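You operate a simulated robot arm through the tools that you are given. There is no shell and no other tool. Be economical: measure what you need, move in short steps, check, and stop when the job is done.

You run a simulated two-armed robot. Do the job below in one go: nothing can be reset, and whatever is moved stays where it is left.

TASK
Put one of the sample sleeves from the top of the cream bench in the silver steel bowl on the top of the blue bench. Stack the M8 small die block from the top of the cream bench on top of the M7 small die block. Fetch the white wiping pad and set it on the top of the red bench. Press the green shot button two times. Put one of the grey sacks from the top of the cream bench on the side deck of grey machine two. Put the shim with the smallest size on its label from the top of the silver table on the top of the cream bench. Any order will do. Set down upright: grey sack.

Only the result counts: the job must be done as asked and must still hold three seconds after the hand-in. Knocking over, shifting, dropping, spilling or breaking anything else fails it.

THE ROBOT
Two 7-joint arms with fingered hands on one trunk, on a base that drives. Base frame: it is fixed to the floor where the robot stands at the start and does not move with it; the origin is under the middle of the robot, x ahead of it, y to its left, z up. Lengths are in mm, angles in degrees, forces in N, time in s.
The left shoulder is at the start at [60, 177, 1000], the right one opposite. Places, roughly: green shot button [800, -700, 900]; grey sack [500, -1250, 1000]; sample sleeve [750, 0, 750]; shim [1000, -1750, 750]; side deck of grey machine two (100x15 cm) [-720, -5120, 820]; steel bowl (26x25x10 cm) [-1100, 1400, 900]; top of the cream bench [800, -300, 800]; top of the red bench [-3500, 1300, 800]; white wiping pad (6x5x4 cm) [800, -400, 900]. Payload 4 kg a hand.
Tool frame (each hand has its own): the origin (TCP) lies between the finger pads and is the grasp point; the fingertips stand 37 mm ahead of it; z points along the fingers, y is the line along which they close. The gripper opens to 124 mm. The gripper's body begins 43 mm behind the TCP. The gripper is a hand of 3 fingers: y runs from the thumb to the fingers, the wrist lies at [-15, -108, -202] in the tool frame, and closing takes about 1.5 s.
Orientation is that of the tool frame in the base frame, as [roll, pitch, yaw] about the fixed x, y, z axes, in that order (R = Rz(yaw) Ry(pitch) Rx(roll)). With the fingers straight down and the wrist toward the robot, the tool's x, y and z point along [0, 1, 0], [1, 0, 0] and [0, 0, -1] of the base frame.

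THE INTERFACE
- The arms move only by the tool servo_tool. It takes "left_plan", "right_plan" or both (then of equal length, played together; a hand with none holds still); each is a list of rows, each a list of 6 numbers: the shift along the tool's x, y, z in units of 500 mm (1.0 is 500 mm), then the turn, a rotation vector about the tool's x, y, z in units of 180 degrees (1.0 is 180 degrees). In form: [[x, y, z, ax, ay, az], ...]. A call has 1 to 20 rows; each row is the pose to reach, as a shift and turn from the pose commanded when the call began, along the tool's axes at that moment. "left_grip" and "right_grip" are, for a hand that has rows, the gripper command, from -1 (shut) to 1 (fully open), values between in proportion, set as the call begins (left out, the last holds). A call with a number of a shift or a turn outside -1 to 1 is refused whole. A row lasts 0.2 s, in which the tool goes at most 50 mm and 8.6 degrees; a call with a longer step from one row to the next is refused whole, and so is a gripper value outside its range. Where a pose cannot be reached the arm comes as near as it can. A force on the tool above 40 N (or 10 N above the force at the start of the call, whichever is more), or a blocked arm, ends the call early, and 0.2 s more pass. The fingers move at their own pace (about 72 mm/s each) and stop on an object; they squeeze with about 30 N. The grip force told is the motor's: it shows also when the fingers shut on nothing. Time passes only in rows, and 0.2 s behind the last, so rows that repeat a pose let the fingers close. It gives the time, the measured TCP pose, the force on the tool (base axes), the opening and the grip force at its end, in the units of the frame above (readings bear some noise), with the torque about the TCP (base axes, N m) and any sound that the robot's microphone picked up.
- Cameras (640 x 400 px; columns grow to the right, rows downward): "scene" is now at [43.2, -41.9, 1629.7]; the picture's right is [-0.28, -0.96, 0.00], its down [-0.74, 0.21, -0.64] and it looks along [0.62, -0.18, -0.77] (base axes); focal length 249 px, centre (320, 200). "left" rides on the left gripper at [-64, -76, -137] in its tool frame; the picture's right is [-0.84, -0.26, 0.48], its down [0.48, -0.76, 0.43] and it looks along [0.26, 0.60, 0.76] (tool axes); focal length 256 px, centre (320, 200). "right" rides on the right gripper at [64, -76, -137] in its tool frame; the picture's right is [-0.84, 0.26, -0.48], its down [-0.48, -0.76, 0.43] and it looks along [-0.26, 0.60, 0.76] (tool axes); focal length 256 px, centre (320, 200). There is no depth. A picture from a camera that has moved, and an enlarged one, comes with that camera's place and axes in the base frame and with its lens. The place of the scene camera against the robot may be out by one fixed shift of up to 25 mm in any direction.
- snapshot(camera): a new picture of that camera. The clock stands still meanwhile.
- move_column(by): slides the trunk up (or, below 0, down) by that many mm; the arms and the scene camera ride with it, the base frame stays. It gives what a move gives, with no picture.
- roll_base(legs): drives the robot by 1 to 6 legs, each [ahead, left, turn to the left] in mm, mm and degrees, along the robot's own axes; the way and the turn of a leg run together, so that a leg with both is an arc; at most 1500 mm and 180 degrees a leg. The arms and the cameras ride along, it lands a little off, and it stops where it bumps. It gives what a move gives.
- preshape(shape, hand): the hand has 3 fingers and takes this shape, open, in about a second: jaw (thumb against the fingers, like two jaws); tri (thumb and two fingers); tip (a fingertip pinch); poke (one finger out to press); point (the index stretched); flat (the hand flat); cup (the hand cupped); fist (a fist). The gripper value then closes the fingers along that shape, each until it touches; the sizes above hold for jaw. It gives what a move gives, with no picture.
- head_to(pan, tilt): turns the head with the scene camera to pan (to the left, within 86 degrees either way) and tilt (down, from -29 to 69), counted from straight ahead of the robot. It gives what a move gives.
- enlarge(camera, box): a new picture of the part [left, top, right, bottom] of that camera's present view, enlarged. The clock stands still meanwhile.
- close_job(): hands the job in; it is judged then, once.

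Go step by step. Nothing tells you exact positions but the pictures and the camera data: compare them with the known pose of the tool, close in by small moves and look again before you grip or let go. The budget is 175 turns and 136 pictures, counting those below and the enlarged ones. Unless the task says otherwise, let go and move clear before handing in.

The tools are called after ">>>" as a command line: name --argument value ..., lists and objects as JSON in quotes. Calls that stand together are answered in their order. servo_tool: Moves the arms, as the interface text tells. Its arguments: {"type":"object","properties":{"left_plan":{"type":"array","items":{"type":"array","items":{"type":"number"}}},"left_grip":{"type":"number"},"right_plan":{"type":"array","items":{"type":"array","items":{"type":"number"}}},"right_grip":{"type":"number"}},"required":[]} The other tools are called the same way: move_column (by) slides the trunk up or down; preshape (shape, hand) gives the hand a shape; roll_base (legs) drives the base; head_to (pan, tilt) turns the head that bears the scene camera; snapshot (camera) takes a picture; enlarge (camera, box) takes an enlarged picture of a part of a camera's view; close_job () hands the job in.

At the start:

```text
time: 0.0
left_tool_pos: [620.8, 49.0, 1182.4]
left_tcp_rot: [-180.0, -0.1, 90.1]
left_ft_force: [0.4, 0.3, 0.4]
left_moment: [0.01, 0.0, 0.0]
left_gripper_width: 123.5
left_finger_force: 0.0
left_shape: jaw
right_tool_pos: [559.1, -455.0, 1201.6]
right_tcp_rot: [-180.0, 0.0, 90.1]
right_ft_force: [0.0, -0.3, 0.0]
right_moment: [0.02, 0.02, 0.0]
right_gripper_width: 123.6
right_finger_force: 0.1
right_shape: jaw
trunk travel left (down, up): [-525.0, 65.0]
robot x, y, heading: [2.9, 3.7, -0.0]
head pan, tilt: [-16.3, 50.0]
```

scene: 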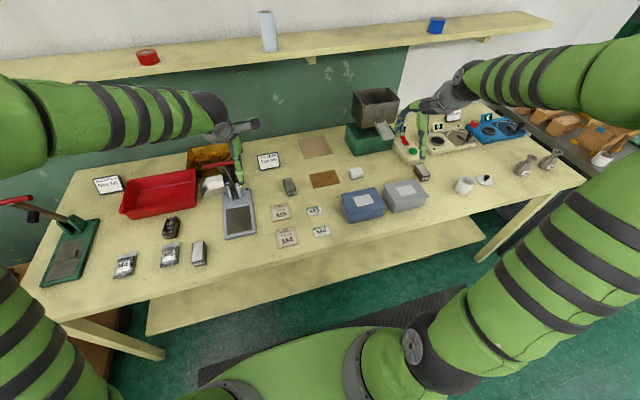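
right: 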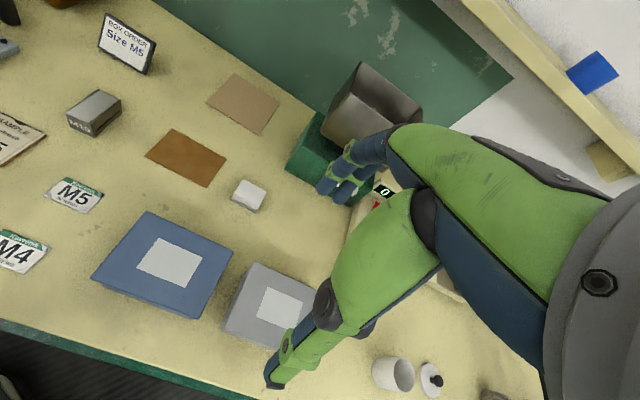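
left: 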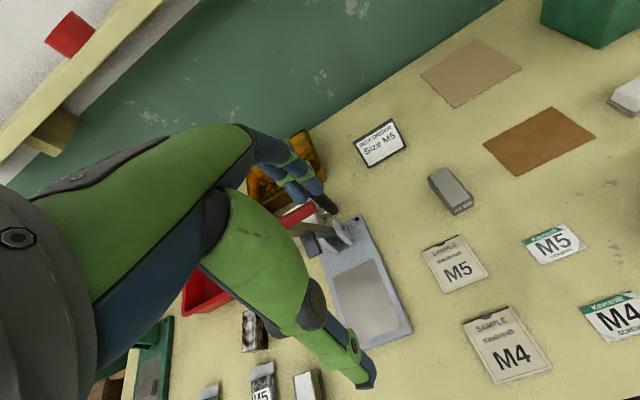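

I see the cream bench with sleeves (SAMPLE cards M5/M4), die blocks, a white pad, the shot button unit and sacks to the right. I'll look closer at parts of the bench first.

>>> enlarge --camera "scene" --box '[80, 130, 360, 305]'

>>> enlarge --camera "scene" --box '[330, 80, 640, 230]'

```text
2.29 times, centred on (220, 218) of scene
camera zoom: at [43.2, -41.9, 1629.7], right [-0.28, -0.96, 0.0], down [-0.74, 0.21, -0.64], along [0.62, -0.18, -0.77], focal length 570 px, centre (549, 160)
```

zoom: 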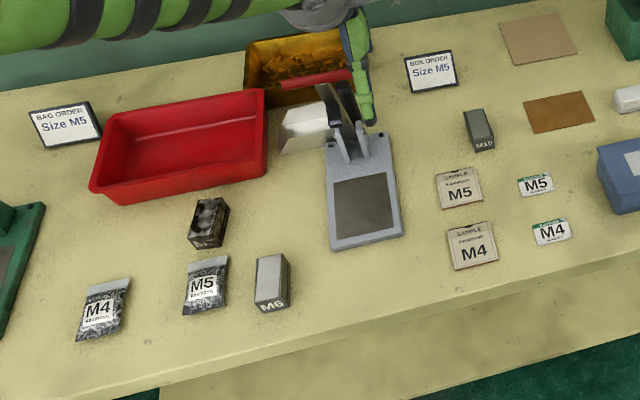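

```text
2.06 times, centred on (485, 155) of scene
camera zoom: at [43.2, -41.9, 1629.7], right [-0.28, -0.96, 0.0], down [-0.74, 0.21, -0.64], along [0.62, -0.18, -0.77], focal length 515 px, centre (-21, 293)
```

zoom: 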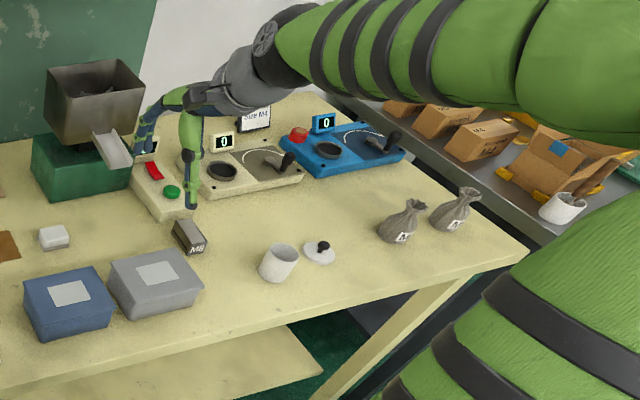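

The die blocks' labels need a closer read, so I zoom on each.

>>> enlarge --camera "scene" --box '[150, 200, 230, 280]'

>>> enlarge --camera "scene" --box '[390, 115, 490, 195]'

>>> enlarge --camera "left" --box '[180, 280, 380, 400]'

```text
5.00 times, centred on (190, 240) of scene
camera zoom: at [43.2, -41.9, 1629.7], right [-0.28, -0.96, 0.0], down [-0.74, 0.21, -0.64], along [0.62, -0.18, -0.77], focal length 1247 px, centre (970, 0)
```

zoom: 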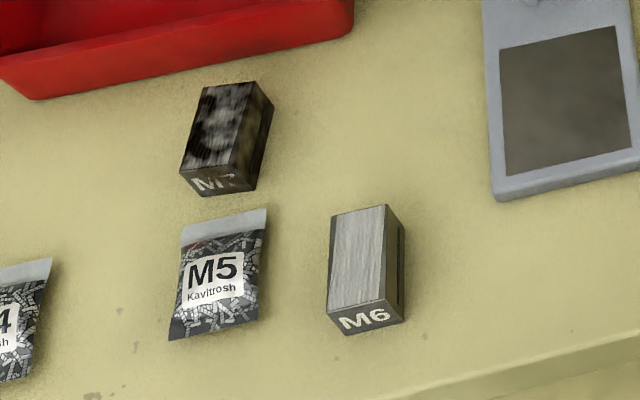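

```text
5.00 times, centred on (440, 155) of scene
camera zoom: at [43.2, -41.9, 1629.7], right [-0.28, -0.96, 0.0], down [-0.74, 0.21, -0.64], along [0.62, -0.18, -0.77], focal length 1247 px, centre (-280, 425)
```

zoom: 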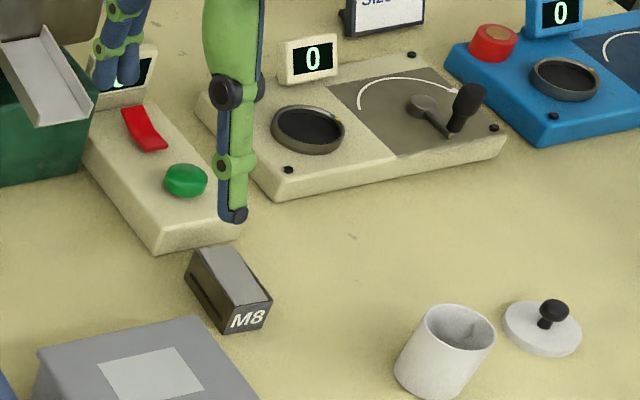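

```text
3.20 times, centred on (280, 340) of left
camera zoom: at [546.7, -15.2, 1318.6], right [-0.26, -0.84, -0.48], down [-0.76, 0.48, -0.43], along [0.6, 0.26, -0.76], focal length 819 px, centre (448, -248)
```

zoom: 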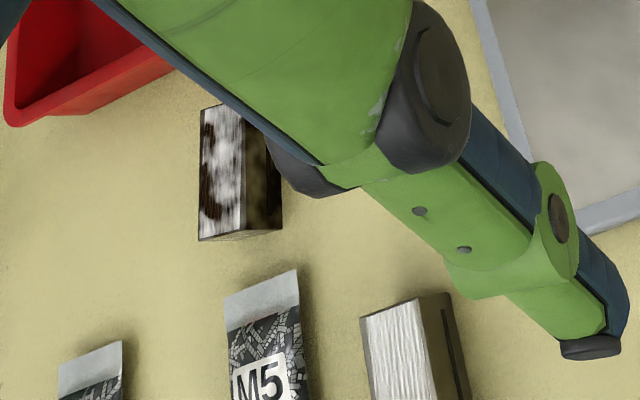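

M7 is the dark block on the left (~[657,340]), M8 lies by the button box (~[665,-660]), the button is near [800,-690]. They're a bit far for the right hand, so I shift the base to the right by 350 mm.

>>> roll_base --legs '[[0, -350, 0]]'

>>> head_to --pan -30 --tilt 45

>>> preshape --hand "right" --shape "poke"

>>> snapshot --camera "scene"

>>> snapshot --camera "right"

```text
time: 2.2
left_tool_pos: [623.0, -295.4, 1183.3]
left_tcp_rot: [179.9, 0.0, 90.2]
left_ft_force: [-0.2, 0.0, 0.0]
left_moment: [-0.03, 0.01, -0.03]
left_gripper_width: 123.7
left_finger_force: 0.1
left_shape: jaw
right_tool_pos: [562.2, -798.6, 1201.2]
right_tcp_rot: [180.0, 0.0, 90.1]
right_ft_force: [0.0, -0.7, -0.9]
right_moment: [0.01, 0.0, 0.03]
right_gripper_width: 123.8
right_finger_force: 0.1
right_shape: jaw
trunk travel left (down, up): [-525.0, 65.0]
robot x, y, heading: [-0.5, -343.2, 0.0]
head pan, tilt: [-16.3, 50.0]
```

```text
time: 3.0
left_tool_pos: [622.3, -294.7, 1184.3]
left_tcp_rot: [180.0, 0.0, 90.4]
left_ft_force: [0.7, 0.7, -0.2]
left_moment: [-0.01, 0.02, 0.01]
left_gripper_width: 123.6
left_finger_force: 0.0
left_shape: jaw
right_tool_pos: [562.2, -798.6, 1202.4]
right_tcp_rot: [-179.9, 0.0, 90.2]
right_ft_force: [-0.2, 0.2, -0.3]
right_moment: [0.02, 0.05, 0.05]
right_gripper_width: 123.3
right_finger_force: 0.0
right_shape: jaw
trunk travel left (down, up): [-525.0, 65.0]
robot x, y, heading: [-1.6, -346.7, 0.3]
head pan, tilt: [-30.0, 45.0]
```

```text
time: 3.9
left_tool_pos: [620.9, -293.5, 1183.0]
left_tcp_rot: [-180.0, 0.0, 90.2]
left_ft_force: [-0.2, 0.3, -0.1]
left_moment: [-0.01, -0.02, -0.04]
left_gripper_width: 123.9
left_finger_force: 0.0
left_shape: jaw
right_tool_pos: [561.5, -798.0, 1200.8]
right_tcp_rot: [-180.0, -0.1, 90.3]
right_ft_force: [0.1, -0.4, -0.3]
right_moment: [0.03, -0.02, -0.01]
right_gripper_width: 0.0
right_finger_force: 0.0
right_shape: poke
trunk travel left (down, up): [-525.0, 65.0]
robot x, y, heading: [3.5, -344.8, -0.0]
head pan, tilt: [-30.0, 45.0]
```

```text
127 pictures are left
camera scene: at [40.7, -406.5, 1636.6], right [-0.5, -0.87, 0.0], down [-0.61, 0.35, -0.71], along [0.61, -0.35, -0.71], focal length 249 px, centre (320, 200)
```

scene: 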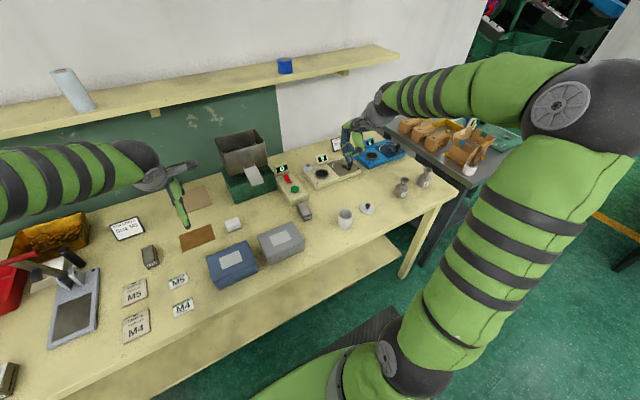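

```text
126 pictures are left
camera right: at [485.0, -733.0, 1337.2], right [0.26, -0.84, 0.48], down [-0.76, -0.49, -0.43], along [0.6, -0.25, -0.76], focal length 256 px, centre (320, 200)
```

right: 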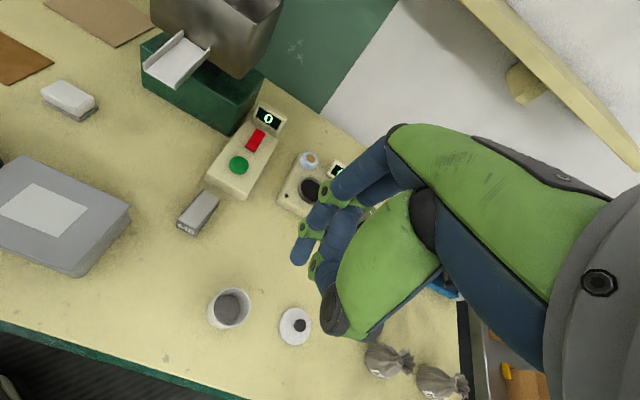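

The button is about [804,-688,~895]. I check how the poke finger lies in the hand.

>>> enlarge --camera "right" --box '[220, 110, 460, 350]'

>>> enlarge --camera "scene" --box '[260, 80, 500, 240]'

```text
1.67 times, centred on (340, 230) of right
camera zoom: at [485.0, -733.0, 1337.2], right [0.26, -0.84, 0.48], down [-0.76, -0.49, -0.43], along [0.6, -0.25, -0.76], focal length 427 px, centre (287, 150)
```

zoom: 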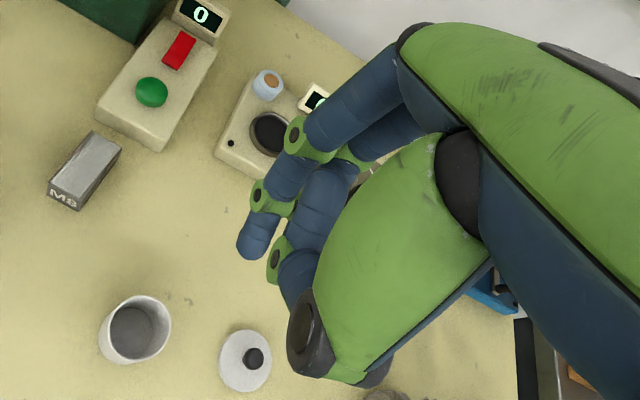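

```text
2.50 times, centred on (380, 160) of scene
camera zoom: at [40.7, -406.5, 1636.6], right [-0.5, -0.87, 0.0], down [-0.61, 0.35, -0.71], along [0.61, -0.35, -0.71], focal length 623 px, centre (170, 300)
```

zoom: 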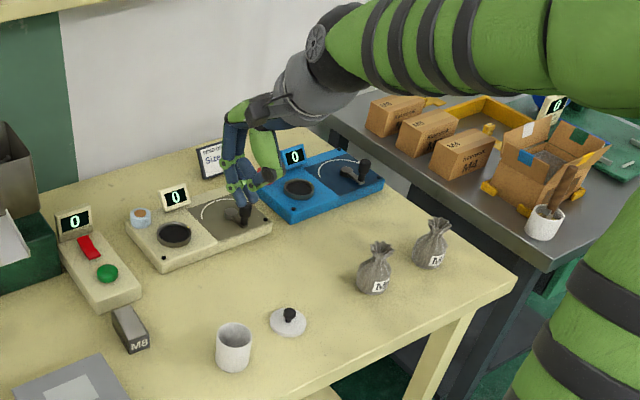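

The poke fingertip seems to lie about [4,8,45] in the tool frame. I move it above the button, keeping well up, and look again.

>>> servo_tool --right_plan '[[0.053, 0.08, 0.02, 0, 0, 0], [0.106, 0.16, 0.06, 0, 0, 0], [0.159, 0.24, 0.11, 0, 0, 0], [0.212, 0.32, 0.16, 0, 0, 0], [0.212, 0.4, 0.2, 0, 0, 0], [0.212, 0.468, 0.24, 0, 0, 0], [0.212, 0.468, 0.3, 0, 0, 0], [0.212, 0.468, 0.34, 0, 0, 0], [0.212, 0.468, 0.34, 0, 0, 0]]'

>>> snapshot --camera "right"

>>> enlarge --camera "scene" --box '[220, 100, 380, 220]'

```text
refused: row 2 steps farther than a row can; nothing moved
```

```text
123 pictures are left
camera right: at [485.0, -733.0, 1337.2], right [0.26, -0.84, 0.48], down [-0.76, -0.49, -0.43], along [0.6, -0.25, -0.76], focal length 256 px, centre (320, 200)
```

right: 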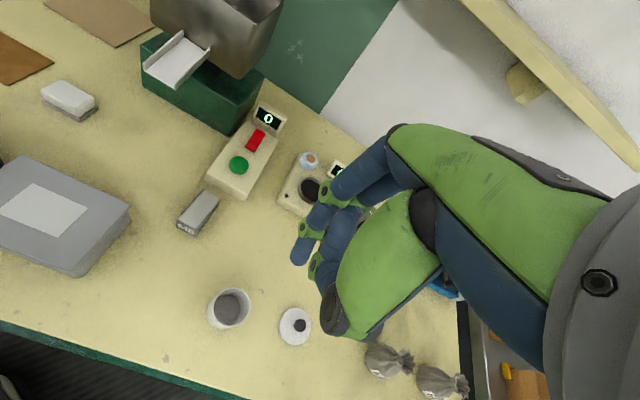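

```text
3.33 times, centred on (300, 160) of scene
camera zoom: at [40.7, -406.5, 1636.6], right [-0.5, -0.87, 0.0], down [-0.61, 0.35, -0.71], along [0.61, -0.35, -0.71], focal length 831 px, centre (387, 333)
```

zoom: 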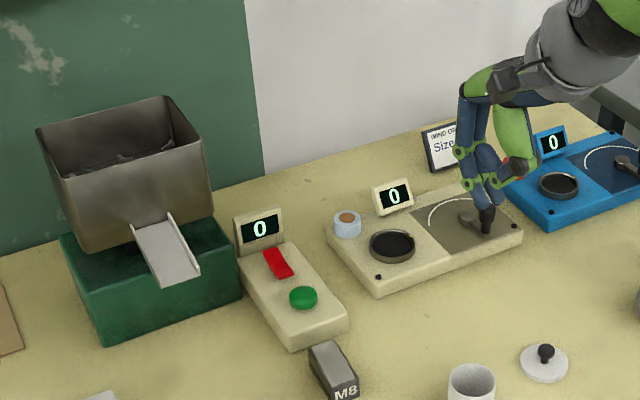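

A step was slightly too long; I replay with shorter steps.

>>> servo_tool --right_plan '[[0.04, 0.07, 0.02, 0, 0, 0], [0.08, 0.14, 0.05, 0, 0, 0], [0.12, 0.21, 0.09, 0, 0, 0], [0.16, 0.28, 0.13, 0, 0, 0], [0.2, 0.35, 0.17, 0, 0, 0], [0.212, 0.42, 0.22, 0, 0, 0], [0.212, 0.468, 0.28, 0, 0, 0], [0.212, 0.468, 0.34, 0, 0, 0], [0.212, 0.468, 0.34, 0, 0, 0]]'

>>> enlarge --camera "scene" --box '[220, 100, 380, 220]'

>>> snapshot --camera "right"

```text
time: 5.9
left_tool_pos: [621.1, -292.7, 1182.9]
left_tcp_rot: [180.0, 0.0, 90.3]
left_ft_force: [0.9, 0.6, -0.5]
left_moment: [-0.01, 0.02, -0.01]
left_gripper_width: 123.6
left_finger_force: 0.0
left_shape: jaw
right_tool_pos: [796.6, -689.5, 1031.1]
right_tcp_rot: [-180.0, 0.1, 90.2]
right_ft_force: [-0.5, 0.8, 0.0]
right_moment: [-0.01, 0.0, 0.02]
right_gripper_width: 0.4
right_finger_force: 0.1
right_shape: poke
trunk travel left (down, up): [-525.0, 65.0]
robot x, y, heading: [-2.1, -345.5, 0.1]
head pan, tilt: [-30.0, 45.0]
```

```text
3.33 times, centred on (300, 160) of scene
camera zoom: at [40.6, -406.3, 1636.6], right [-0.5, -0.87, 0.0], down [-0.61, 0.35, -0.71], along [0.61, -0.35, -0.71], focal length 831 px, centre (387, 333)
```

zoom: 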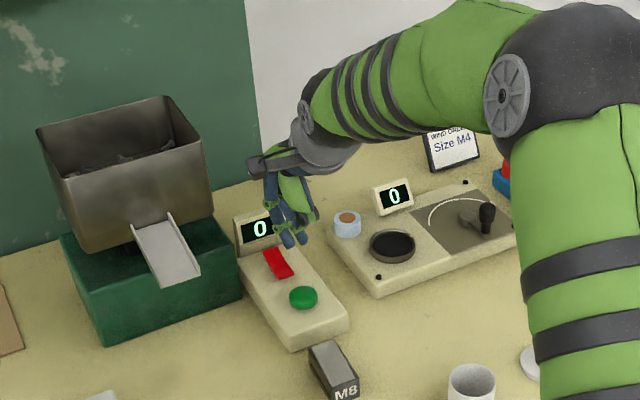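

```text
120 pictures are left
camera right: at [719.5, -623.6, 1167.3], right [0.26, -0.84, 0.48], down [-0.76, -0.49, -0.43], along [0.6, -0.25, -0.76], focal length 256 px, centre (320, 200)
```

right: 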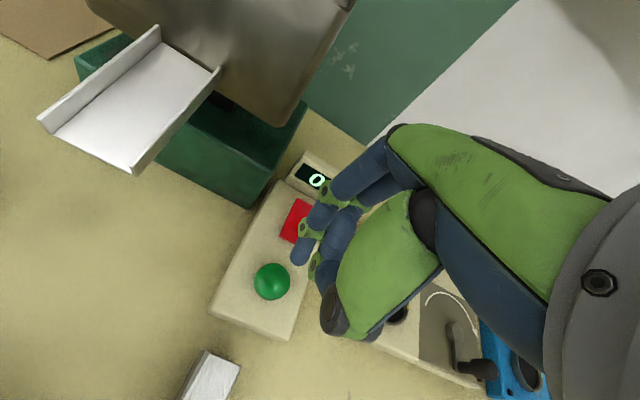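

The button top is near [803,-691,899] and the fingertip about [802,-685,994]. I align and go down to about 10 mm above.

>>> servo_tool --right_plan '[[-0.012, 0.002, 0.05, 0, 0, 0], [-0.012, 0.002, 0.11, 0, 0, 0], [-0.012, 0.002, 0.15, 0, 0, 0], [-0.012, 0.002, 0.164, 0, 0, 0], [-0.012, 0.002, 0.164, 0, 0, 0]]'

>>> enlarge --camera "scene" --box '[260, 140, 340, 200]'

>>> snapshot --camera "right"

```text
time: 7.1
left_tool_pos: [620.8, -291.9, 1181.7]
left_tcp_rot: [-180.0, -0.1, 90.2]
left_ft_force: [-0.7, -0.2, 0.7]
left_moment: [0.0, 0.03, 0.01]
left_gripper_width: 123.6
left_finger_force: 0.1
left_shape: jaw
right_tool_pos: [796.8, -696.5, 947.7]
right_tcp_rot: [180.0, 0.0, 90.2]
right_ft_force: [-0.1, 0.4, 0.0]
right_moment: [0.01, 0.0, 0.01]
right_gripper_width: 0.0
right_finger_force: 0.0
right_shape: poke
trunk travel left (down, up): [-525.0, 65.0]
robot x, y, heading: [-1.8, -345.9, 0.2]
head pan, tilt: [-30.0, 45.0]
```

```text
6.67 times, centred on (300, 170) of scene
camera zoom: at [40.8, -406.4, 1636.6], right [-0.5, -0.87, 0.0], down [-0.61, 0.35, -0.71], along [0.61, -0.35, -0.71], focal length 1662 px, centre (453, 400)
```

zoom: 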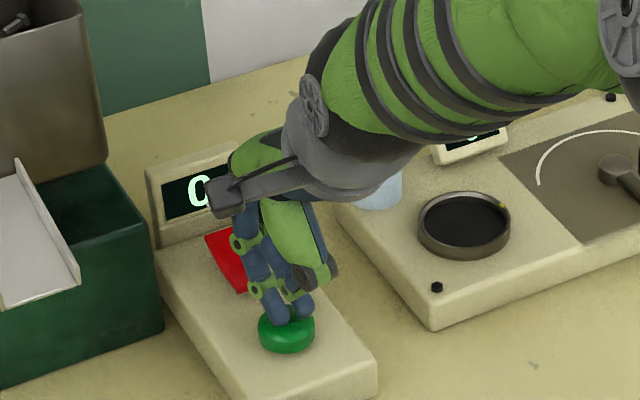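

```text
118 pictures are left
camera right: at [720.7, -631.5, 1083.8], right [0.26, -0.84, 0.48], down [-0.76, -0.49, -0.43], along [0.6, -0.25, -0.76], focal length 256 px, centre (320, 200)
```

right: 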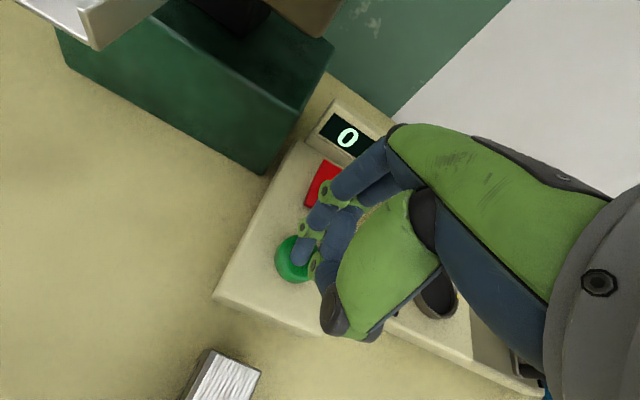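

The tip is right over the button. I press gently in 2 mm steps and retract.

>>> servo_tool --right_plan '[[0, 0, 0.006, 0, 0, 0], [0, 0, 0.012, 0, 0, 0], [0, 0, 0.016, 0, 0, 0], [0, 0, 0.02, 0, 0, 0], [0, 0, 0.024, 0, 0, 0], [0, 0, 0.028, 0, 0, 0]]'

>>> enlarge --camera "scene" --box '[260, 140, 340, 200]'

```text
time: 8.5
left_tool_pos: [621.0, -293.1, 1182.0]
left_tcp_rot: [179.9, 0.0, 90.2]
left_ft_force: [0.2, 0.1, 0.0]
left_moment: [0.0, 0.02, 0.02]
left_gripper_width: 123.8
left_finger_force: 0.1
left_shape: jaw
right_tool_pos: [796.5, -696.4, 936.2]
right_tcp_rot: [179.9, 0.1, 90.2]
right_ft_force: [-0.3, 1.0, 6.6]
right_moment: [0.06, 0.03, -0.01]
right_gripper_width: 0.0
right_finger_force: 0.1
right_shape: poke
trunk travel left (down, up): [-525.0, 65.0]
robot x, y, heading: [-0.2, -346.5, 0.3]
head pan, tilt: [-30.0, 45.0]
heard: click
```

```text
6.67 times, centred on (300, 170) of scene
camera zoom: at [40.0, -406.1, 1636.8], right [-0.5, -0.87, 0.0], down [-0.61, 0.35, -0.71], along [0.61, -0.35, -0.71], focal length 1662 px, centre (453, 400)
```

zoom: 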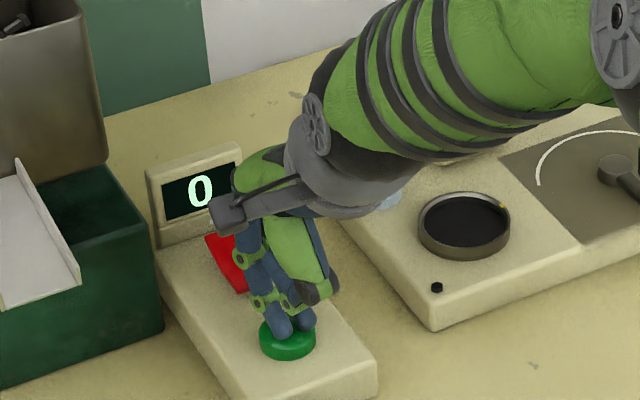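

A click was heard. I retract and check the counter.

>>> servo_tool --right_plan '[[0, 0, -0.03, 0, 0, 0], [0, 0, -0.05, 0, 0, 0], [0, 0, -0.05, 0, 0, 0], [0, 0, -0.05, 0, 0, 0]]'

>>> enlarge --camera "scene" --box '[220, 120, 340, 200]'

```text
time: 9.5
left_tool_pos: [620.3, -293.3, 1182.5]
left_tcp_rot: [180.0, -0.1, 90.2]
left_ft_force: [0.3, -0.1, -0.5]
left_moment: [0.04, 0.01, 0.01]
left_gripper_width: 123.7
left_finger_force: 0.1
left_shape: jaw
right_tool_pos: [796.0, -697.1, 960.8]
right_tcp_rot: [180.0, 0.1, 90.2]
right_ft_force: [-0.5, 0.1, -0.4]
right_moment: [0.02, 0.02, -0.01]
right_gripper_width: 0.0
right_finger_force: 0.0
right_shape: poke
trunk travel left (down, up): [-525.0, 65.0]
robot x, y, heading: [2.5, -346.8, 0.3]
head pan, tilt: [-30.0, 45.0]
```

```text
5.00 times, centred on (280, 160) of scene
camera zoom: at [40.8, -406.5, 1636.6], right [-0.5, -0.87, 0.0], down [-0.61, 0.35, -0.71], along [0.61, -0.35, -0.71], focal length 1247 px, centre (520, 400)
```

zoom: 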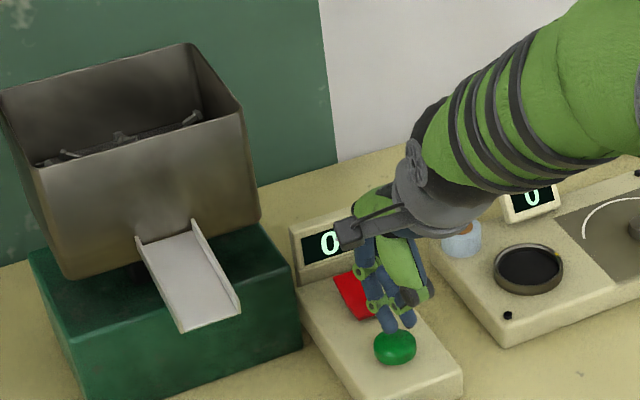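

The counter doesn't change but the press gave a clear click; I press the second time and look.

>>> servo_tool --right_plan '[[0, 0, 0.026, 0, 0, 0], [0, 0, 0.034, 0, 0, 0], [0, 0, 0.04, 0, 0, 0], [0, 0, 0.045, 0, 0, 0], [0, 0, 0.05, 0, 0, 0]]'

>>> servo_tool --right_plan '[[0, 0, -0.03, 0, 0, 0], [0, 0, -0.1, 0, 0, 0], [0, 0, -0.18, 0, 0, 0], [0, 0, -0.26, 0, 0, 0], [0, 0, -0.26, 0, 0, 0]]'

>>> enlarge --camera "scene" --box '[220, 120, 340, 200]'

```text
time: 10.7
left_tool_pos: [620.9, -293.7, 1181.5]
left_tcp_rot: [180.0, 0.0, 90.3]
left_ft_force: [0.3, -0.3, 0.3]
left_moment: [-0.01, -0.01, 0.01]
left_gripper_width: 123.6
left_finger_force: 0.1
left_shape: jaw
right_tool_pos: [796.6, -697.5, 936.6]
right_tcp_rot: [180.0, 0.0, 90.2]
right_ft_force: [0.8, -0.9, 4.1]
right_moment: [-0.04, 0.04, 0.03]
right_gripper_width: 0.0
right_finger_force: 0.0
right_shape: poke
trunk travel left (down, up): [-525.0, 65.0]
robot x, y, heading: [3.4, -344.1, 0.1]
head pan, tilt: [-30.0, 45.0]
heard: click
```

```text
time: 11.9
left_tool_pos: [622.1, -293.6, 1183.4]
left_tcp_rot: [-179.9, 0.0, 90.4]
left_ft_force: [0.9, 0.1, 0.4]
left_moment: [0.0, 0.02, 0.01]
left_gripper_width: 123.5
left_finger_force: 0.0
left_shape: jaw
right_tool_pos: [796.5, -697.0, 1066.6]
right_tcp_rot: [180.0, 0.0, 90.2]
right_ft_force: [0.5, -0.3, -0.9]
right_moment: [-0.01, 0.04, 0.01]
right_gripper_width: 0.3
right_finger_force: 0.0
right_shape: poke
trunk travel left (down, up): [-525.0, 65.0]
robot x, y, heading: [2.7, -344.9, 0.3]
head pan, tilt: [-30.0, 45.0]
```

```text
5.00 times, centred on (280, 160) of scene
camera zoom: at [41.1, -406.5, 1636.6], right [-0.5, -0.87, 0.0], down [-0.61, 0.35, -0.71], along [0.61, -0.35, -0.71], focal length 1247 px, centre (520, 400)
```

zoom: 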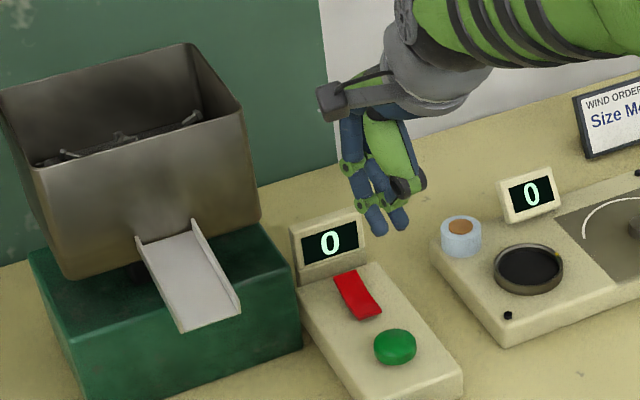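

Both presses clicked (heard twice), and the hand is clear. Next, M8: axis nearly along x (about -7.5°), so I turn the right hand to close across its width and hover over it.

>>> preshape --hand "right" --shape "jaw"

>>> servo_tool --right_plan '[[0, -0.05, 0, 0, 0, -0.045], [0, -0.1, 0, 0, 0, -0.09], [0.01, -0.15, 0, 0, 0, -0.135], [0.02, -0.2, 0, 0, 0, -0.18], [0.03, -0.217, 0, 0, 0, -0.225], [0.042, -0.217, 0, 0, 0, -0.27], [0.042, -0.217, 0, 0, 0, -0.315], [0.042, -0.217, 0, 0, 0, -0.36], [0.042, -0.217, 0, 0, 0, -0.405], [0.042, -0.217, 0, 0, 0, -0.44], [0.042, -0.217, 0, 0, 0, -0.458], [0.042, -0.217, 0, 0, 0, -0.458]]'

>>> snapshot --camera "right"

>>> enlarge --camera "scene" --box '[240, 150, 360, 230]'

```text
time: 12.8
left_tool_pos: [622.0, -292.6, 1184.0]
left_tcp_rot: [180.0, 0.0, 90.2]
left_ft_force: [0.1, 0.2, -0.4]
left_moment: [0.0, 0.0, 0.04]
left_gripper_width: 123.3
left_finger_force: 0.1
left_shape: jaw
right_tool_pos: [795.2, -698.4, 1065.9]
right_tcp_rot: [179.9, 0.1, 90.2]
right_ft_force: [-0.3, 0.1, -0.6]
right_moment: [0.03, -0.03, 0.01]
right_gripper_width: 124.0
right_finger_force: 0.1
right_shape: jaw
trunk travel left (down, up): [-525.0, 65.0]
robot x, y, heading: [-2.0, -342.0, -0.1]
head pan, tilt: [-30.0, 45.0]
```

```text
time: 15.4
left_tool_pos: [621.0, -293.6, 1182.7]
left_tcp_rot: [-180.0, 0.0, 90.3]
left_ft_force: [0.3, -0.2, -0.1]
left_moment: [-0.02, 0.01, 0.01]
left_gripper_width: 123.7
left_finger_force: 0.1
left_shape: jaw
right_tool_pos: [687.3, -677.0, 1065.9]
right_tcp_rot: [180.0, 0.1, 172.7]
right_ft_force: [0.6, 0.5, 0.3]
right_moment: [-0.04, 0.01, -0.02]
right_gripper_width: 123.8
right_finger_force: 0.1
right_shape: jaw
trunk travel left (down, up): [-525.0, 65.0]
robot x, y, heading: [-0.8, -347.9, 0.3]
head pan, tilt: [-30.0, 45.0]
```

```text
114 pictures are left
camera right: at [613.6, -742.6, 1201.0], right [0.86, 0.15, 0.48], down [0.38, -0.82, -0.43], along [0.33, 0.56, -0.76], focal length 256 px, centre (320, 200)
```

right: 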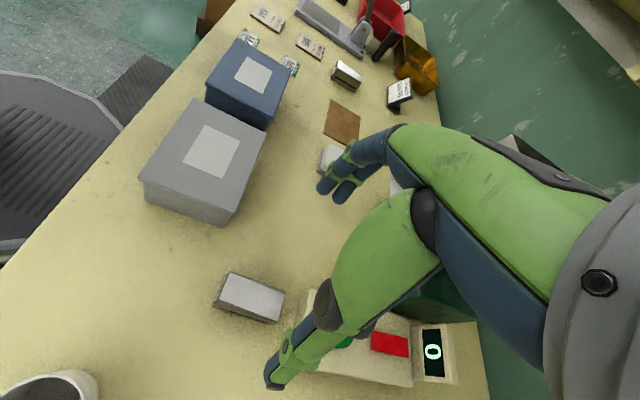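

```text
5.00 times, centred on (300, 190) of scene
camera zoom: at [40.7, -406.5, 1636.6], right [-0.5, -0.87, 0.0], down [-0.61, 0.35, -0.71], along [0.61, -0.35, -0.71], focal length 1247 px, centre (420, 250)
```

zoom: 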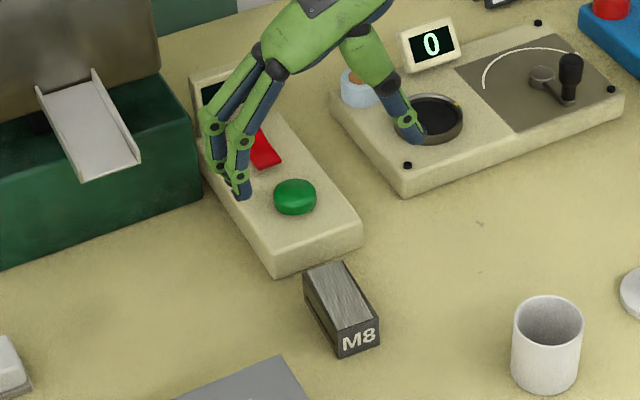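

M8's top centre is around [687,-680,885]. I descend around it to a safe height and check the straddle.

>>> servo_tool --right_plan '[[0, -0.006, 0.08, 0, 0, 0], [0, -0.006, 0.16, 0, 0, 0], [0, -0.006, 0.24, 0, 0, 0], [0, -0.006, 0.29, 0, 0, 0], [0, -0.006, 0.312, 0, 0, 0], [0, -0.006, 0.312, 0, 0, 0]]'

>>> enlarge --camera "scene" --box '[240, 150, 360, 230]'

>>> snapshot --camera "right"

```text
time: 16.8
left_tool_pos: [621.1, -293.0, 1182.7]
left_tcp_rot: [-179.9, 0.0, 90.4]
left_ft_force: [-0.8, 0.5, -1.0]
left_moment: [-0.01, 0.0, 0.0]
left_gripper_width: 123.9
left_finger_force: 0.0
left_shape: jaw
right_tool_pos: [687.2, -680.8, 909.7]
right_tcp_rot: [-180.0, 0.1, 172.7]
right_ft_force: [0.6, -0.4, -0.6]
right_moment: [-0.01, 0.0, 0.02]
right_gripper_width: 124.2
right_finger_force: 0.0
right_shape: jaw
trunk travel left (down, up): [-525.0, 65.0]
robot x, y, heading: [-3.6, -346.9, 0.1]
head pan, tilt: [-30.0, 45.0]
```

```text
5.00 times, centred on (300, 190) of scene
camera zoom: at [40.7, -406.4, 1636.6], right [-0.5, -0.87, 0.0], down [-0.61, 0.35, -0.71], along [0.61, -0.35, -0.71], focal length 1247 px, centre (420, 250)
```

zoom: 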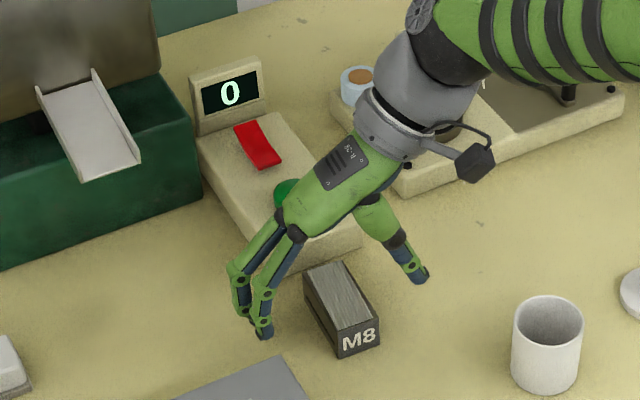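

```text
111 pictures are left
camera right: at [613.8, -745.5, 1044.9], right [0.86, 0.15, 0.48], down [0.38, -0.82, -0.43], along [0.33, 0.56, -0.76], focal length 256 px, centre (320, 200)
```

right: 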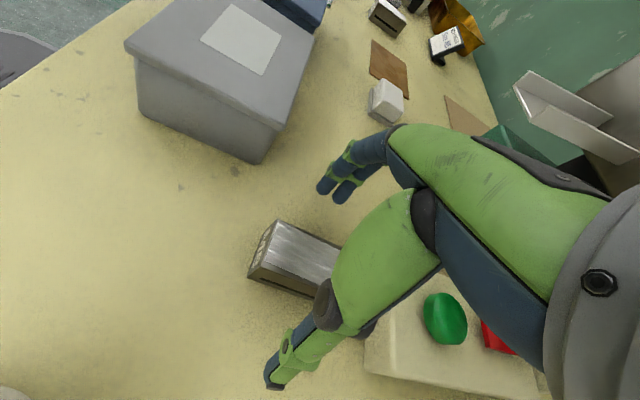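

The block is centred between the fingers. I lower to fingertip z≈856 and close.

>>> servo_tool --right_plan '[[0, 0, 0.012, 0, 0, 0], [0, 0, 0.024, 0, 0, 0], [0, 0, 0.033, 0, 0, 0]]'

>>> servo_tool --right_plan '[[0, 0, 0, 0, 0, 0], [0, 0, 0, 0, 0, 0], [0, 0, 0, 0, 0, 0], [0, 0, 0, 0, 0, 0], [0, 0, 0, 0, 0, 0], [0, 0, 0, 0, 0, 0], [0, 0, 0, 0, 0, 0], [0, 0, 0, 0, 0, 0]]' --right_grip -1

>>> enlarge --camera "scene" --box '[260, 160, 340, 220]'

```text
time: 17.6
left_tool_pos: [621.7, -294.3, 1182.0]
left_tcp_rot: [-179.9, 0.0, 90.2]
left_ft_force: [0.0, 0.7, 0.2]
left_moment: [0.0, -0.06, 0.04]
left_gripper_width: 123.5
left_finger_force: 0.0
left_shape: jaw
right_tool_pos: [687.0, -679.0, 892.3]
right_tcp_rot: [-179.9, 0.1, 172.7]
right_ft_force: [0.1, 0.0, -0.6]
right_moment: [0.0, -0.02, -0.01]
right_gripper_width: 124.2
right_finger_force: 0.0
right_shape: jaw
trunk travel left (down, up): [-525.0, 65.0]
robot x, y, heading: [1.1, -344.6, 0.0]
head pan, tilt: [-30.0, 45.0]
```

```text
time: 19.4
left_tool_pos: [619.6, -293.6, 1183.8]
left_tcp_rot: [-179.9, 0.1, 90.3]
left_ft_force: [-0.4, 0.2, -0.2]
left_moment: [0.0, 0.04, 0.01]
left_gripper_width: 123.5
left_finger_force: 0.0
left_shape: jaw
right_tool_pos: [687.8, -678.6, 894.4]
right_tcp_rot: [179.9, 0.1, 172.7]
right_ft_force: [1.2, -3.5, 15.0]
right_moment: [0.27, -0.03, 0.07]
right_gripper_width: 45.4
right_finger_force: 30.0
right_shape: jaw
trunk travel left (down, up): [-525.0, 65.0]
robot x, y, heading: [-2.2, -346.7, 0.4]
head pan, tilt: [-30.0, 45.0]
```

```text
6.67 times, centred on (300, 190) of scene
camera zoom: at [39.5, -406.2, 1636.8], right [-0.5, -0.87, 0.0], down [-0.61, 0.35, -0.71], along [0.61, -0.35, -0.71], focal length 1662 px, centre (453, 267)
```

zoom: 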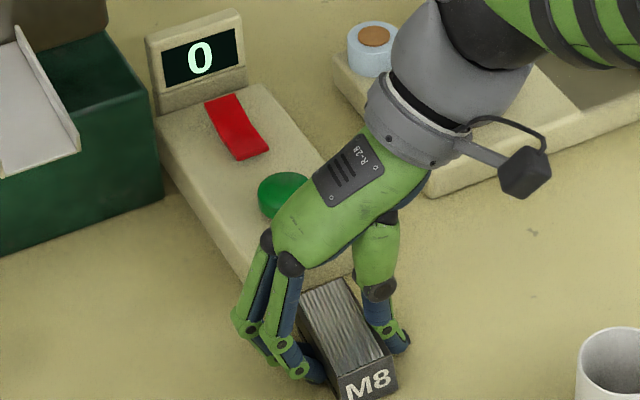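

Gripped M8 (45 mm, 30 N). I lift it.

>>> servo_tool --right_plan '[[0, 0, -0.03, 0, 0, 0], [0, 0, -0.09, 0, 0, 0], [0, 0, -0.17, 0, 0, 0], [0, 0, -0.25, 0, 0, 0], [0, 0, -0.3, 0, 0, 0], [0, 0, -0.3, 0, 0, 0]]'

>>> snapshot --camera "right"

>>> enlarge --camera "scene" --box '[260, 120, 380, 200]'

```text
time: 20.8
left_tool_pos: [621.3, -294.4, 1183.1]
left_tcp_rot: [180.0, 0.0, 90.3]
left_ft_force: [0.5, 0.1, -0.5]
left_moment: [0.01, 0.04, 0.04]
left_gripper_width: 123.4
left_finger_force: 0.1
left_shape: jaw
right_tool_pos: [686.9, -679.5, 1043.1]
right_tcp_rot: [179.9, -0.1, 172.7]
right_ft_force: [0.0, 0.9, -8.0]
right_moment: [0.01, 0.03, 0.03]
right_gripper_width: 41.9
right_finger_force: 30.0
right_shape: jaw
trunk travel left (down, up): [-525.0, 65.0]
robot x, y, heading: [1.1, -346.8, 0.1]
head pan, tilt: [-30.0, 45.0]
```

```text
109 pictures are left
camera right: at [613.2, -745.4, 1178.5], right [0.86, 0.15, 0.48], down [0.38, -0.82, -0.44], along [0.33, 0.56, -0.76], focal length 256 px, centre (320, 200)
```

right: 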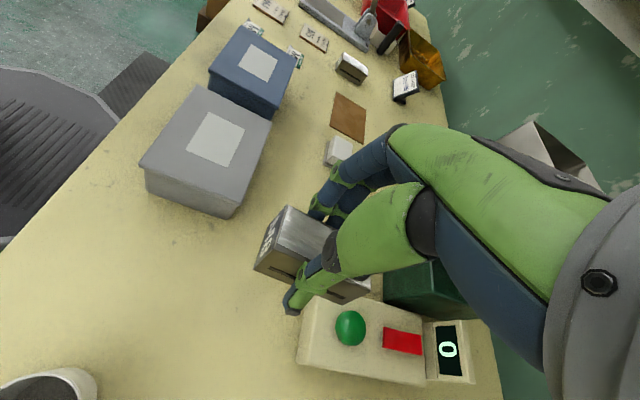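

```text
5.00 times, centred on (320, 160) of scene
camera zoom: at [41.6, -406.9, 1636.6], right [-0.5, -0.87, 0.0], down [-0.61, 0.35, -0.71], along [0.61, -0.35, -0.71], focal length 1247 px, centre (320, 400)
```

zoom: 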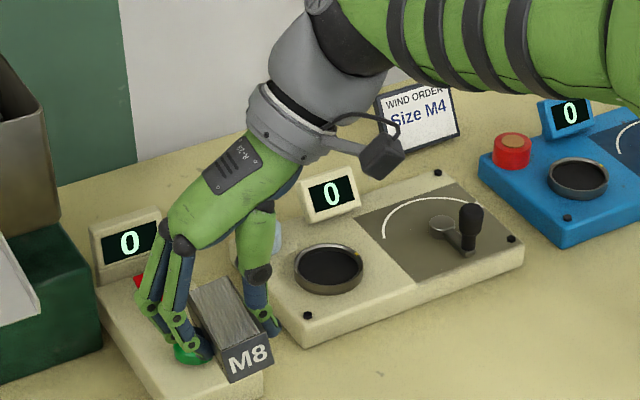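

M8 is held firmly. I raise both arms well clear, then strafe left toward M7.

>>> servo_tool --right_plan '[[0, 0, -0.06, 0, 0, 0], [0, 0, -0.14, 0, 0, 0], [0, 0, -0.2, 0, 0, 0], [0, 0, -0.24, 0, 0, 0], [0, 0, -0.24, 0, 0, 0]]' --left_plan '[[0, 0, -0.04, 0, 0, 0], [0, 0, -0.08, 0, 0, 0], [0, 0, -0.1, 0, 0, 0], [0, 0, -0.12, 0, 0, 0], [0, 0, -0.12, 0, 0, 0]]'

>>> head_to --pan 45 --tilt 40

>>> snapshot --camera "scene"

```text
time: 22.0
left_tool_pos: [622.5, -293.7, 1243.1]
left_tcp_rot: [-179.9, 0.1, 90.3]
left_ft_force: [0.0, 0.0, -0.4]
left_moment: [0.0, -0.03, -0.03]
left_gripper_width: 123.6
left_finger_force: 0.0
left_shape: jaw
right_tool_pos: [687.2, -678.5, 1162.5]
right_tcp_rot: [-179.9, -0.1, 172.8]
right_ft_force: [0.4, 0.0, -8.8]
right_moment: [-0.03, -0.01, 0.03]
right_gripper_width: 41.8
right_finger_force: 29.8
right_shape: jaw
trunk travel left (down, up): [-525.0, 65.0]
robot x, y, heading: [1.5, -349.1, 0.0]
head pan, tilt: [-30.0, 45.0]
```

```text
time: 23.5
left_tool_pos: [621.1, -294.6, 1243.3]
left_tcp_rot: [179.9, 0.0, 90.1]
left_ft_force: [-0.1, 1.1, -0.7]
left_moment: [0.0, 0.0, 0.06]
left_gripper_width: 123.3
left_finger_force: 0.0
left_shape: jaw
right_tool_pos: [686.9, -679.2, 1163.5]
right_tcp_rot: [179.9, 0.0, 172.8]
right_ft_force: [0.6, 1.0, -7.8]
right_moment: [-0.06, 0.01, 0.0]
right_gripper_width: 41.8
right_finger_force: 30.3
right_shape: jaw
trunk travel left (down, up): [-525.0, 65.0]
robot x, y, heading: [1.9, -345.0, 0.2]
head pan, tilt: [45.0, 40.0]
```

```text
107 pictures are left
camera scene: at [30.7, -306.1, 1643.9], right [0.71, -0.7, 0.0], down [-0.45, -0.46, -0.77], along [0.54, 0.54, -0.64], focal length 249 px, centre (320, 200)
```

scene: 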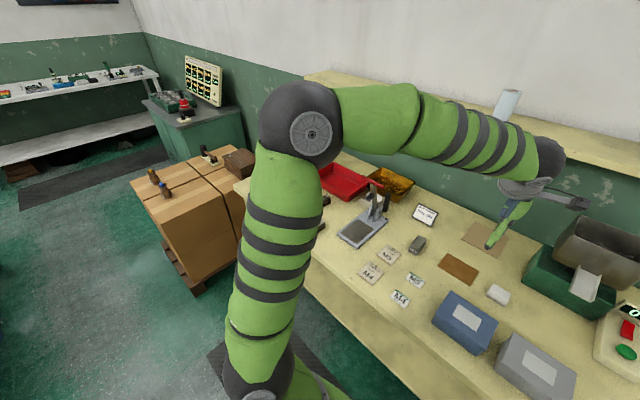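

A carton pallet stands at the left end (near corner about y=900), so I can strafe left to y≈440 safely.

>>> roll_base --legs '[[0, 785, 0]]'

>>> head_to --pan -5 --tilt 55

>>> snapshot --camera "scene"

>>> snapshot --camera "right"

```text
time: 27.7
left_tool_pos: [618.2, 482.0, 1242.6]
left_tcp_rot: [180.0, 0.0, 90.1]
left_ft_force: [0.4, 0.1, 0.2]
left_moment: [0.0, -0.01, 0.0]
left_gripper_width: 123.6
left_finger_force: 0.0
left_shape: jaw
right_tool_pos: [682.2, 96.6, 1162.8]
right_tcp_rot: [-180.0, -0.1, 172.6]
right_ft_force: [-0.3, 0.0, -8.5]
right_moment: [-0.04, 0.04, 0.03]
right_gripper_width: 41.7
right_finger_force: 30.2
right_shape: jaw
trunk travel left (down, up): [-525.0, 65.0]
robot x, y, heading: [-2.8, 433.0, -0.2]
head pan, tilt: [45.0, 40.0]
```

```text
time: 28.8
left_tool_pos: [618.9, 481.6, 1243.1]
left_tcp_rot: [-179.9, 0.0, 90.1]
left_ft_force: [-0.2, 0.8, -0.9]
left_moment: [-0.01, 0.02, 0.02]
left_gripper_width: 123.7
left_finger_force: 0.1
left_shape: jaw
right_tool_pos: [683.6, 95.5, 1163.7]
right_tcp_rot: [180.0, -0.1, 172.5]
right_ft_force: [0.3, -0.1, -7.8]
right_moment: [-0.01, 0.01, 0.01]
right_gripper_width: 41.6
right_finger_force: 30.3
right_shape: jaw
trunk travel left (down, up): [-525.0, 65.0]
robot x, y, heading: [-0.8, 432.3, 0.0]
head pan, tilt: [-5.0, 55.0]
```

```text
106 pictures are left
camera scene: at [40.2, 404.1, 1623.2], right [-0.08, -1.0, 0.0], down [-0.82, 0.07, -0.57], along [0.57, -0.05, -0.82], focal length 249 px, centre (320, 200)
```

scene: 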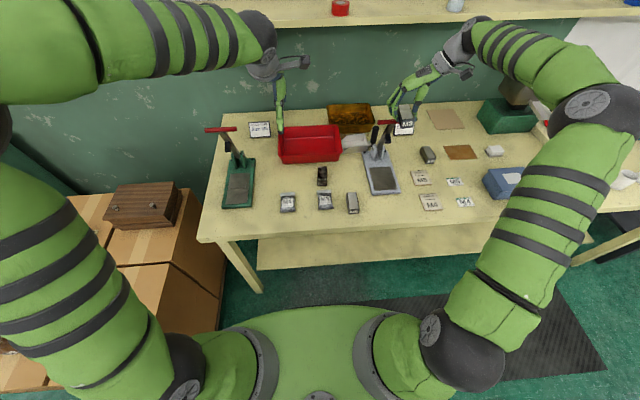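

```text
105 pictures are left
camera right: at [610.2, 30.5, 1298.8], right [0.86, 0.15, 0.48], down [0.38, -0.82, -0.43], along [0.33, 0.56, -0.76], focal length 256 px, centre (320, 200)
```

right: 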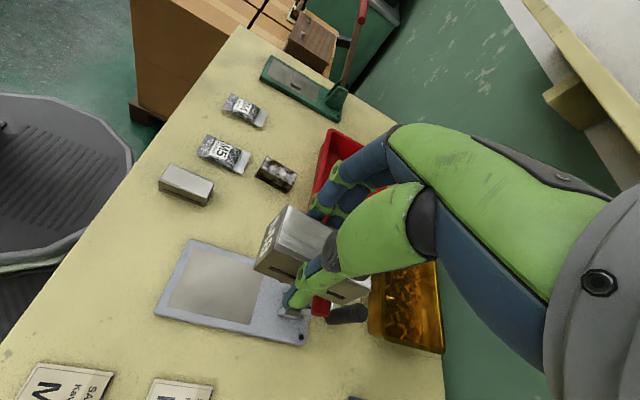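

M7 is about [685,352]. I move the left hand aside, bring M8 over M7 high, and look closely.

>>> servo_tool --left_plan '[[0.08, 0, -0.02, 0, 0, 0], [0.16, 0, -0.04, 0, 0, 0], [0.24, 0, -0.04, 0, 0, 0], [0.32, 0, -0.04, 0, 0, 0], [0.32, 0, -0.04, 0, 0, 0], [0.32, 0, -0.04, 0, 0, 0], [0.32, 0, -0.04, 0, 0, 0], [0.32, 0, -0.04, 0, 0, 0]]' --right_plan '[[0, 0, 0, 0, 0, 0], [0, 0.08, 0, 0, 0, 0], [0.01, 0.16, 0, 0, 0, 0], [0.02, 0.24, 0, 0, 0, 0], [0.03, 0.32, 0, 0, 0, 0], [0.04, 0.4, 0, 0, 0, 0], [0.06, 0.46, 0, 0, 0, 0], [0.06, 0.46, 0, 0, 0, 0]]'

>>> enlarge --camera "scene" --box '[280, 130, 400, 220]'

>>> snapshot --camera "right"

```text
time: 30.6
left_tool_pos: [619.3, 640.0, 1261.8]
left_tcp_rot: [-180.0, 0.0, 90.2]
left_ft_force: [-1.0, -0.4, -0.7]
left_moment: [-0.03, -0.02, 0.01]
left_gripper_width: 123.5
left_finger_force: 0.1
left_shape: jaw
right_tool_pos: [683.0, 328.0, 1160.3]
right_tcp_rot: [-180.0, -0.1, 172.4]
right_ft_force: [-0.6, -0.7, -8.9]
right_moment: [0.01, 0.02, 0.03]
right_gripper_width: 41.2
right_finger_force: 30.2
right_shape: jaw
trunk travel left (down, up): [-525.0, 65.0]
robot x, y, heading: [-3.9, 432.4, 0.0]
head pan, tilt: [-5.0, 55.0]
```

```text
4.44 times, centred on (340, 175) of scene
camera zoom: at [40.3, 404.0, 1623.2], right [-0.09, -1.0, 0.0], down [-0.82, 0.07, -0.57], along [0.57, -0.05, -0.82], focal length 1108 px, centre (231, 311)
```

zoom: 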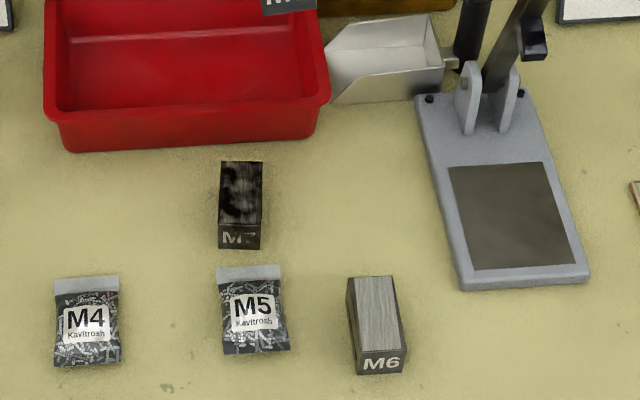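

```text
103 pictures are left
camera right: at [610.2, 262.8, 1297.5], right [0.86, 0.15, 0.48], down [0.38, -0.82, -0.43], along [0.33, 0.56, -0.76], focal length 256 px, centre (320, 200)
```

right: 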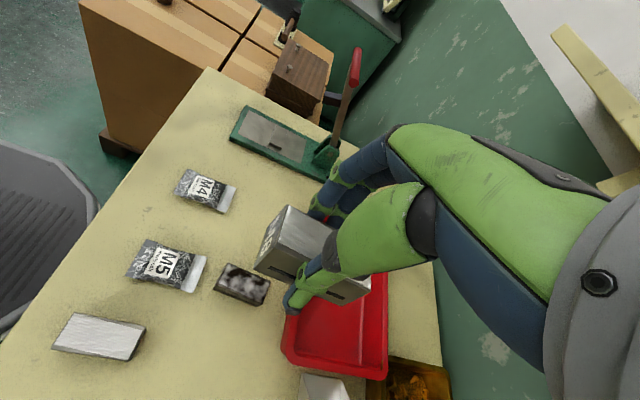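

I line M8 up over M7 and lower to ~45 mm above it for comparison.

>>> servo_tool --right_plan '[[0, 0.03, 0.06, 0, 0, 0], [0, 0.0645, 0.12, 0, 0, 0], [0, 0.0645, 0.2, 0, 0, 0], [0, 0.0645, 0.27, 0, 0, 0], [0, 0.0645, 0.33, 0, 0, 0], [0, 0.0645, 0.36, 0, 0, 0], [0, 0.0645, 0.37, 0, 0, 0], [0, 0.0645, 0.37, 0, 0, 0]]'

>>> enlarge --camera "scene" --box '[290, 140, 370, 200]'

>>> snapshot --camera "right"

```text
time: 32.4
left_tool_pos: [617.5, 642.1, 1261.5]
left_tcp_rot: [-180.0, 0.0, 90.1]
left_ft_force: [0.3, -0.1, 0.9]
left_moment: [-0.01, 0.01, -0.01]
left_gripper_width: 123.6
left_finger_force: 0.1
left_shape: jaw
right_tool_pos: [687.4, 360.5, 976.4]
right_tcp_rot: [180.0, -0.1, 172.5]
right_ft_force: [0.1, 0.5, -7.9]
right_moment: [-0.06, 0.01, 0.0]
right_gripper_width: 41.4
right_finger_force: 30.5
right_shape: jaw
trunk travel left (down, up): [-525.0, 65.0]
robot x, y, heading: [-2.3, 429.5, 0.2]
head pan, tilt: [-5.0, 55.0]
```

```text
6.67 times, centred on (330, 170) of scene
camera zoom: at [40.1, 404.4, 1623.2], right [-0.09, -1.0, 0.0], down [-0.82, 0.07, -0.57], along [0.57, -0.05, -0.82], focal length 1662 px, centre (253, 400)
```

zoom: 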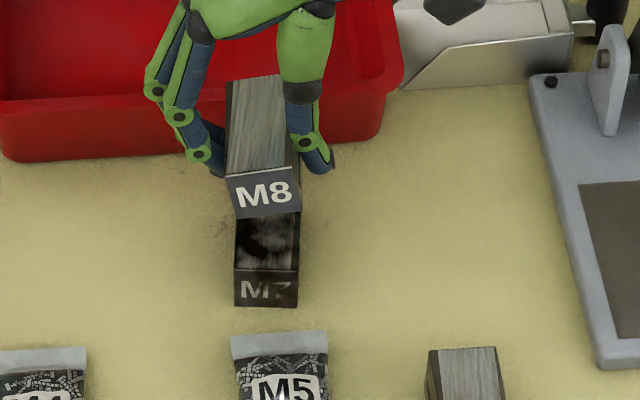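

```text
101 pictures are left
camera right: at [613.6, 294.7, 1112.5], right [0.86, 0.15, 0.48], down [0.38, -0.82, -0.43], along [0.33, 0.56, -0.76], focal length 256 px, centre (320, 200)
```

right: 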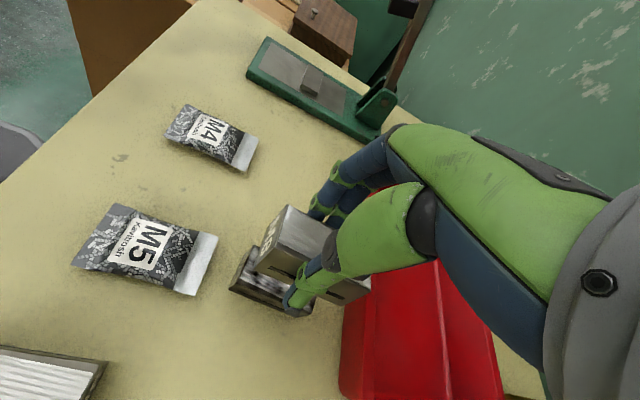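

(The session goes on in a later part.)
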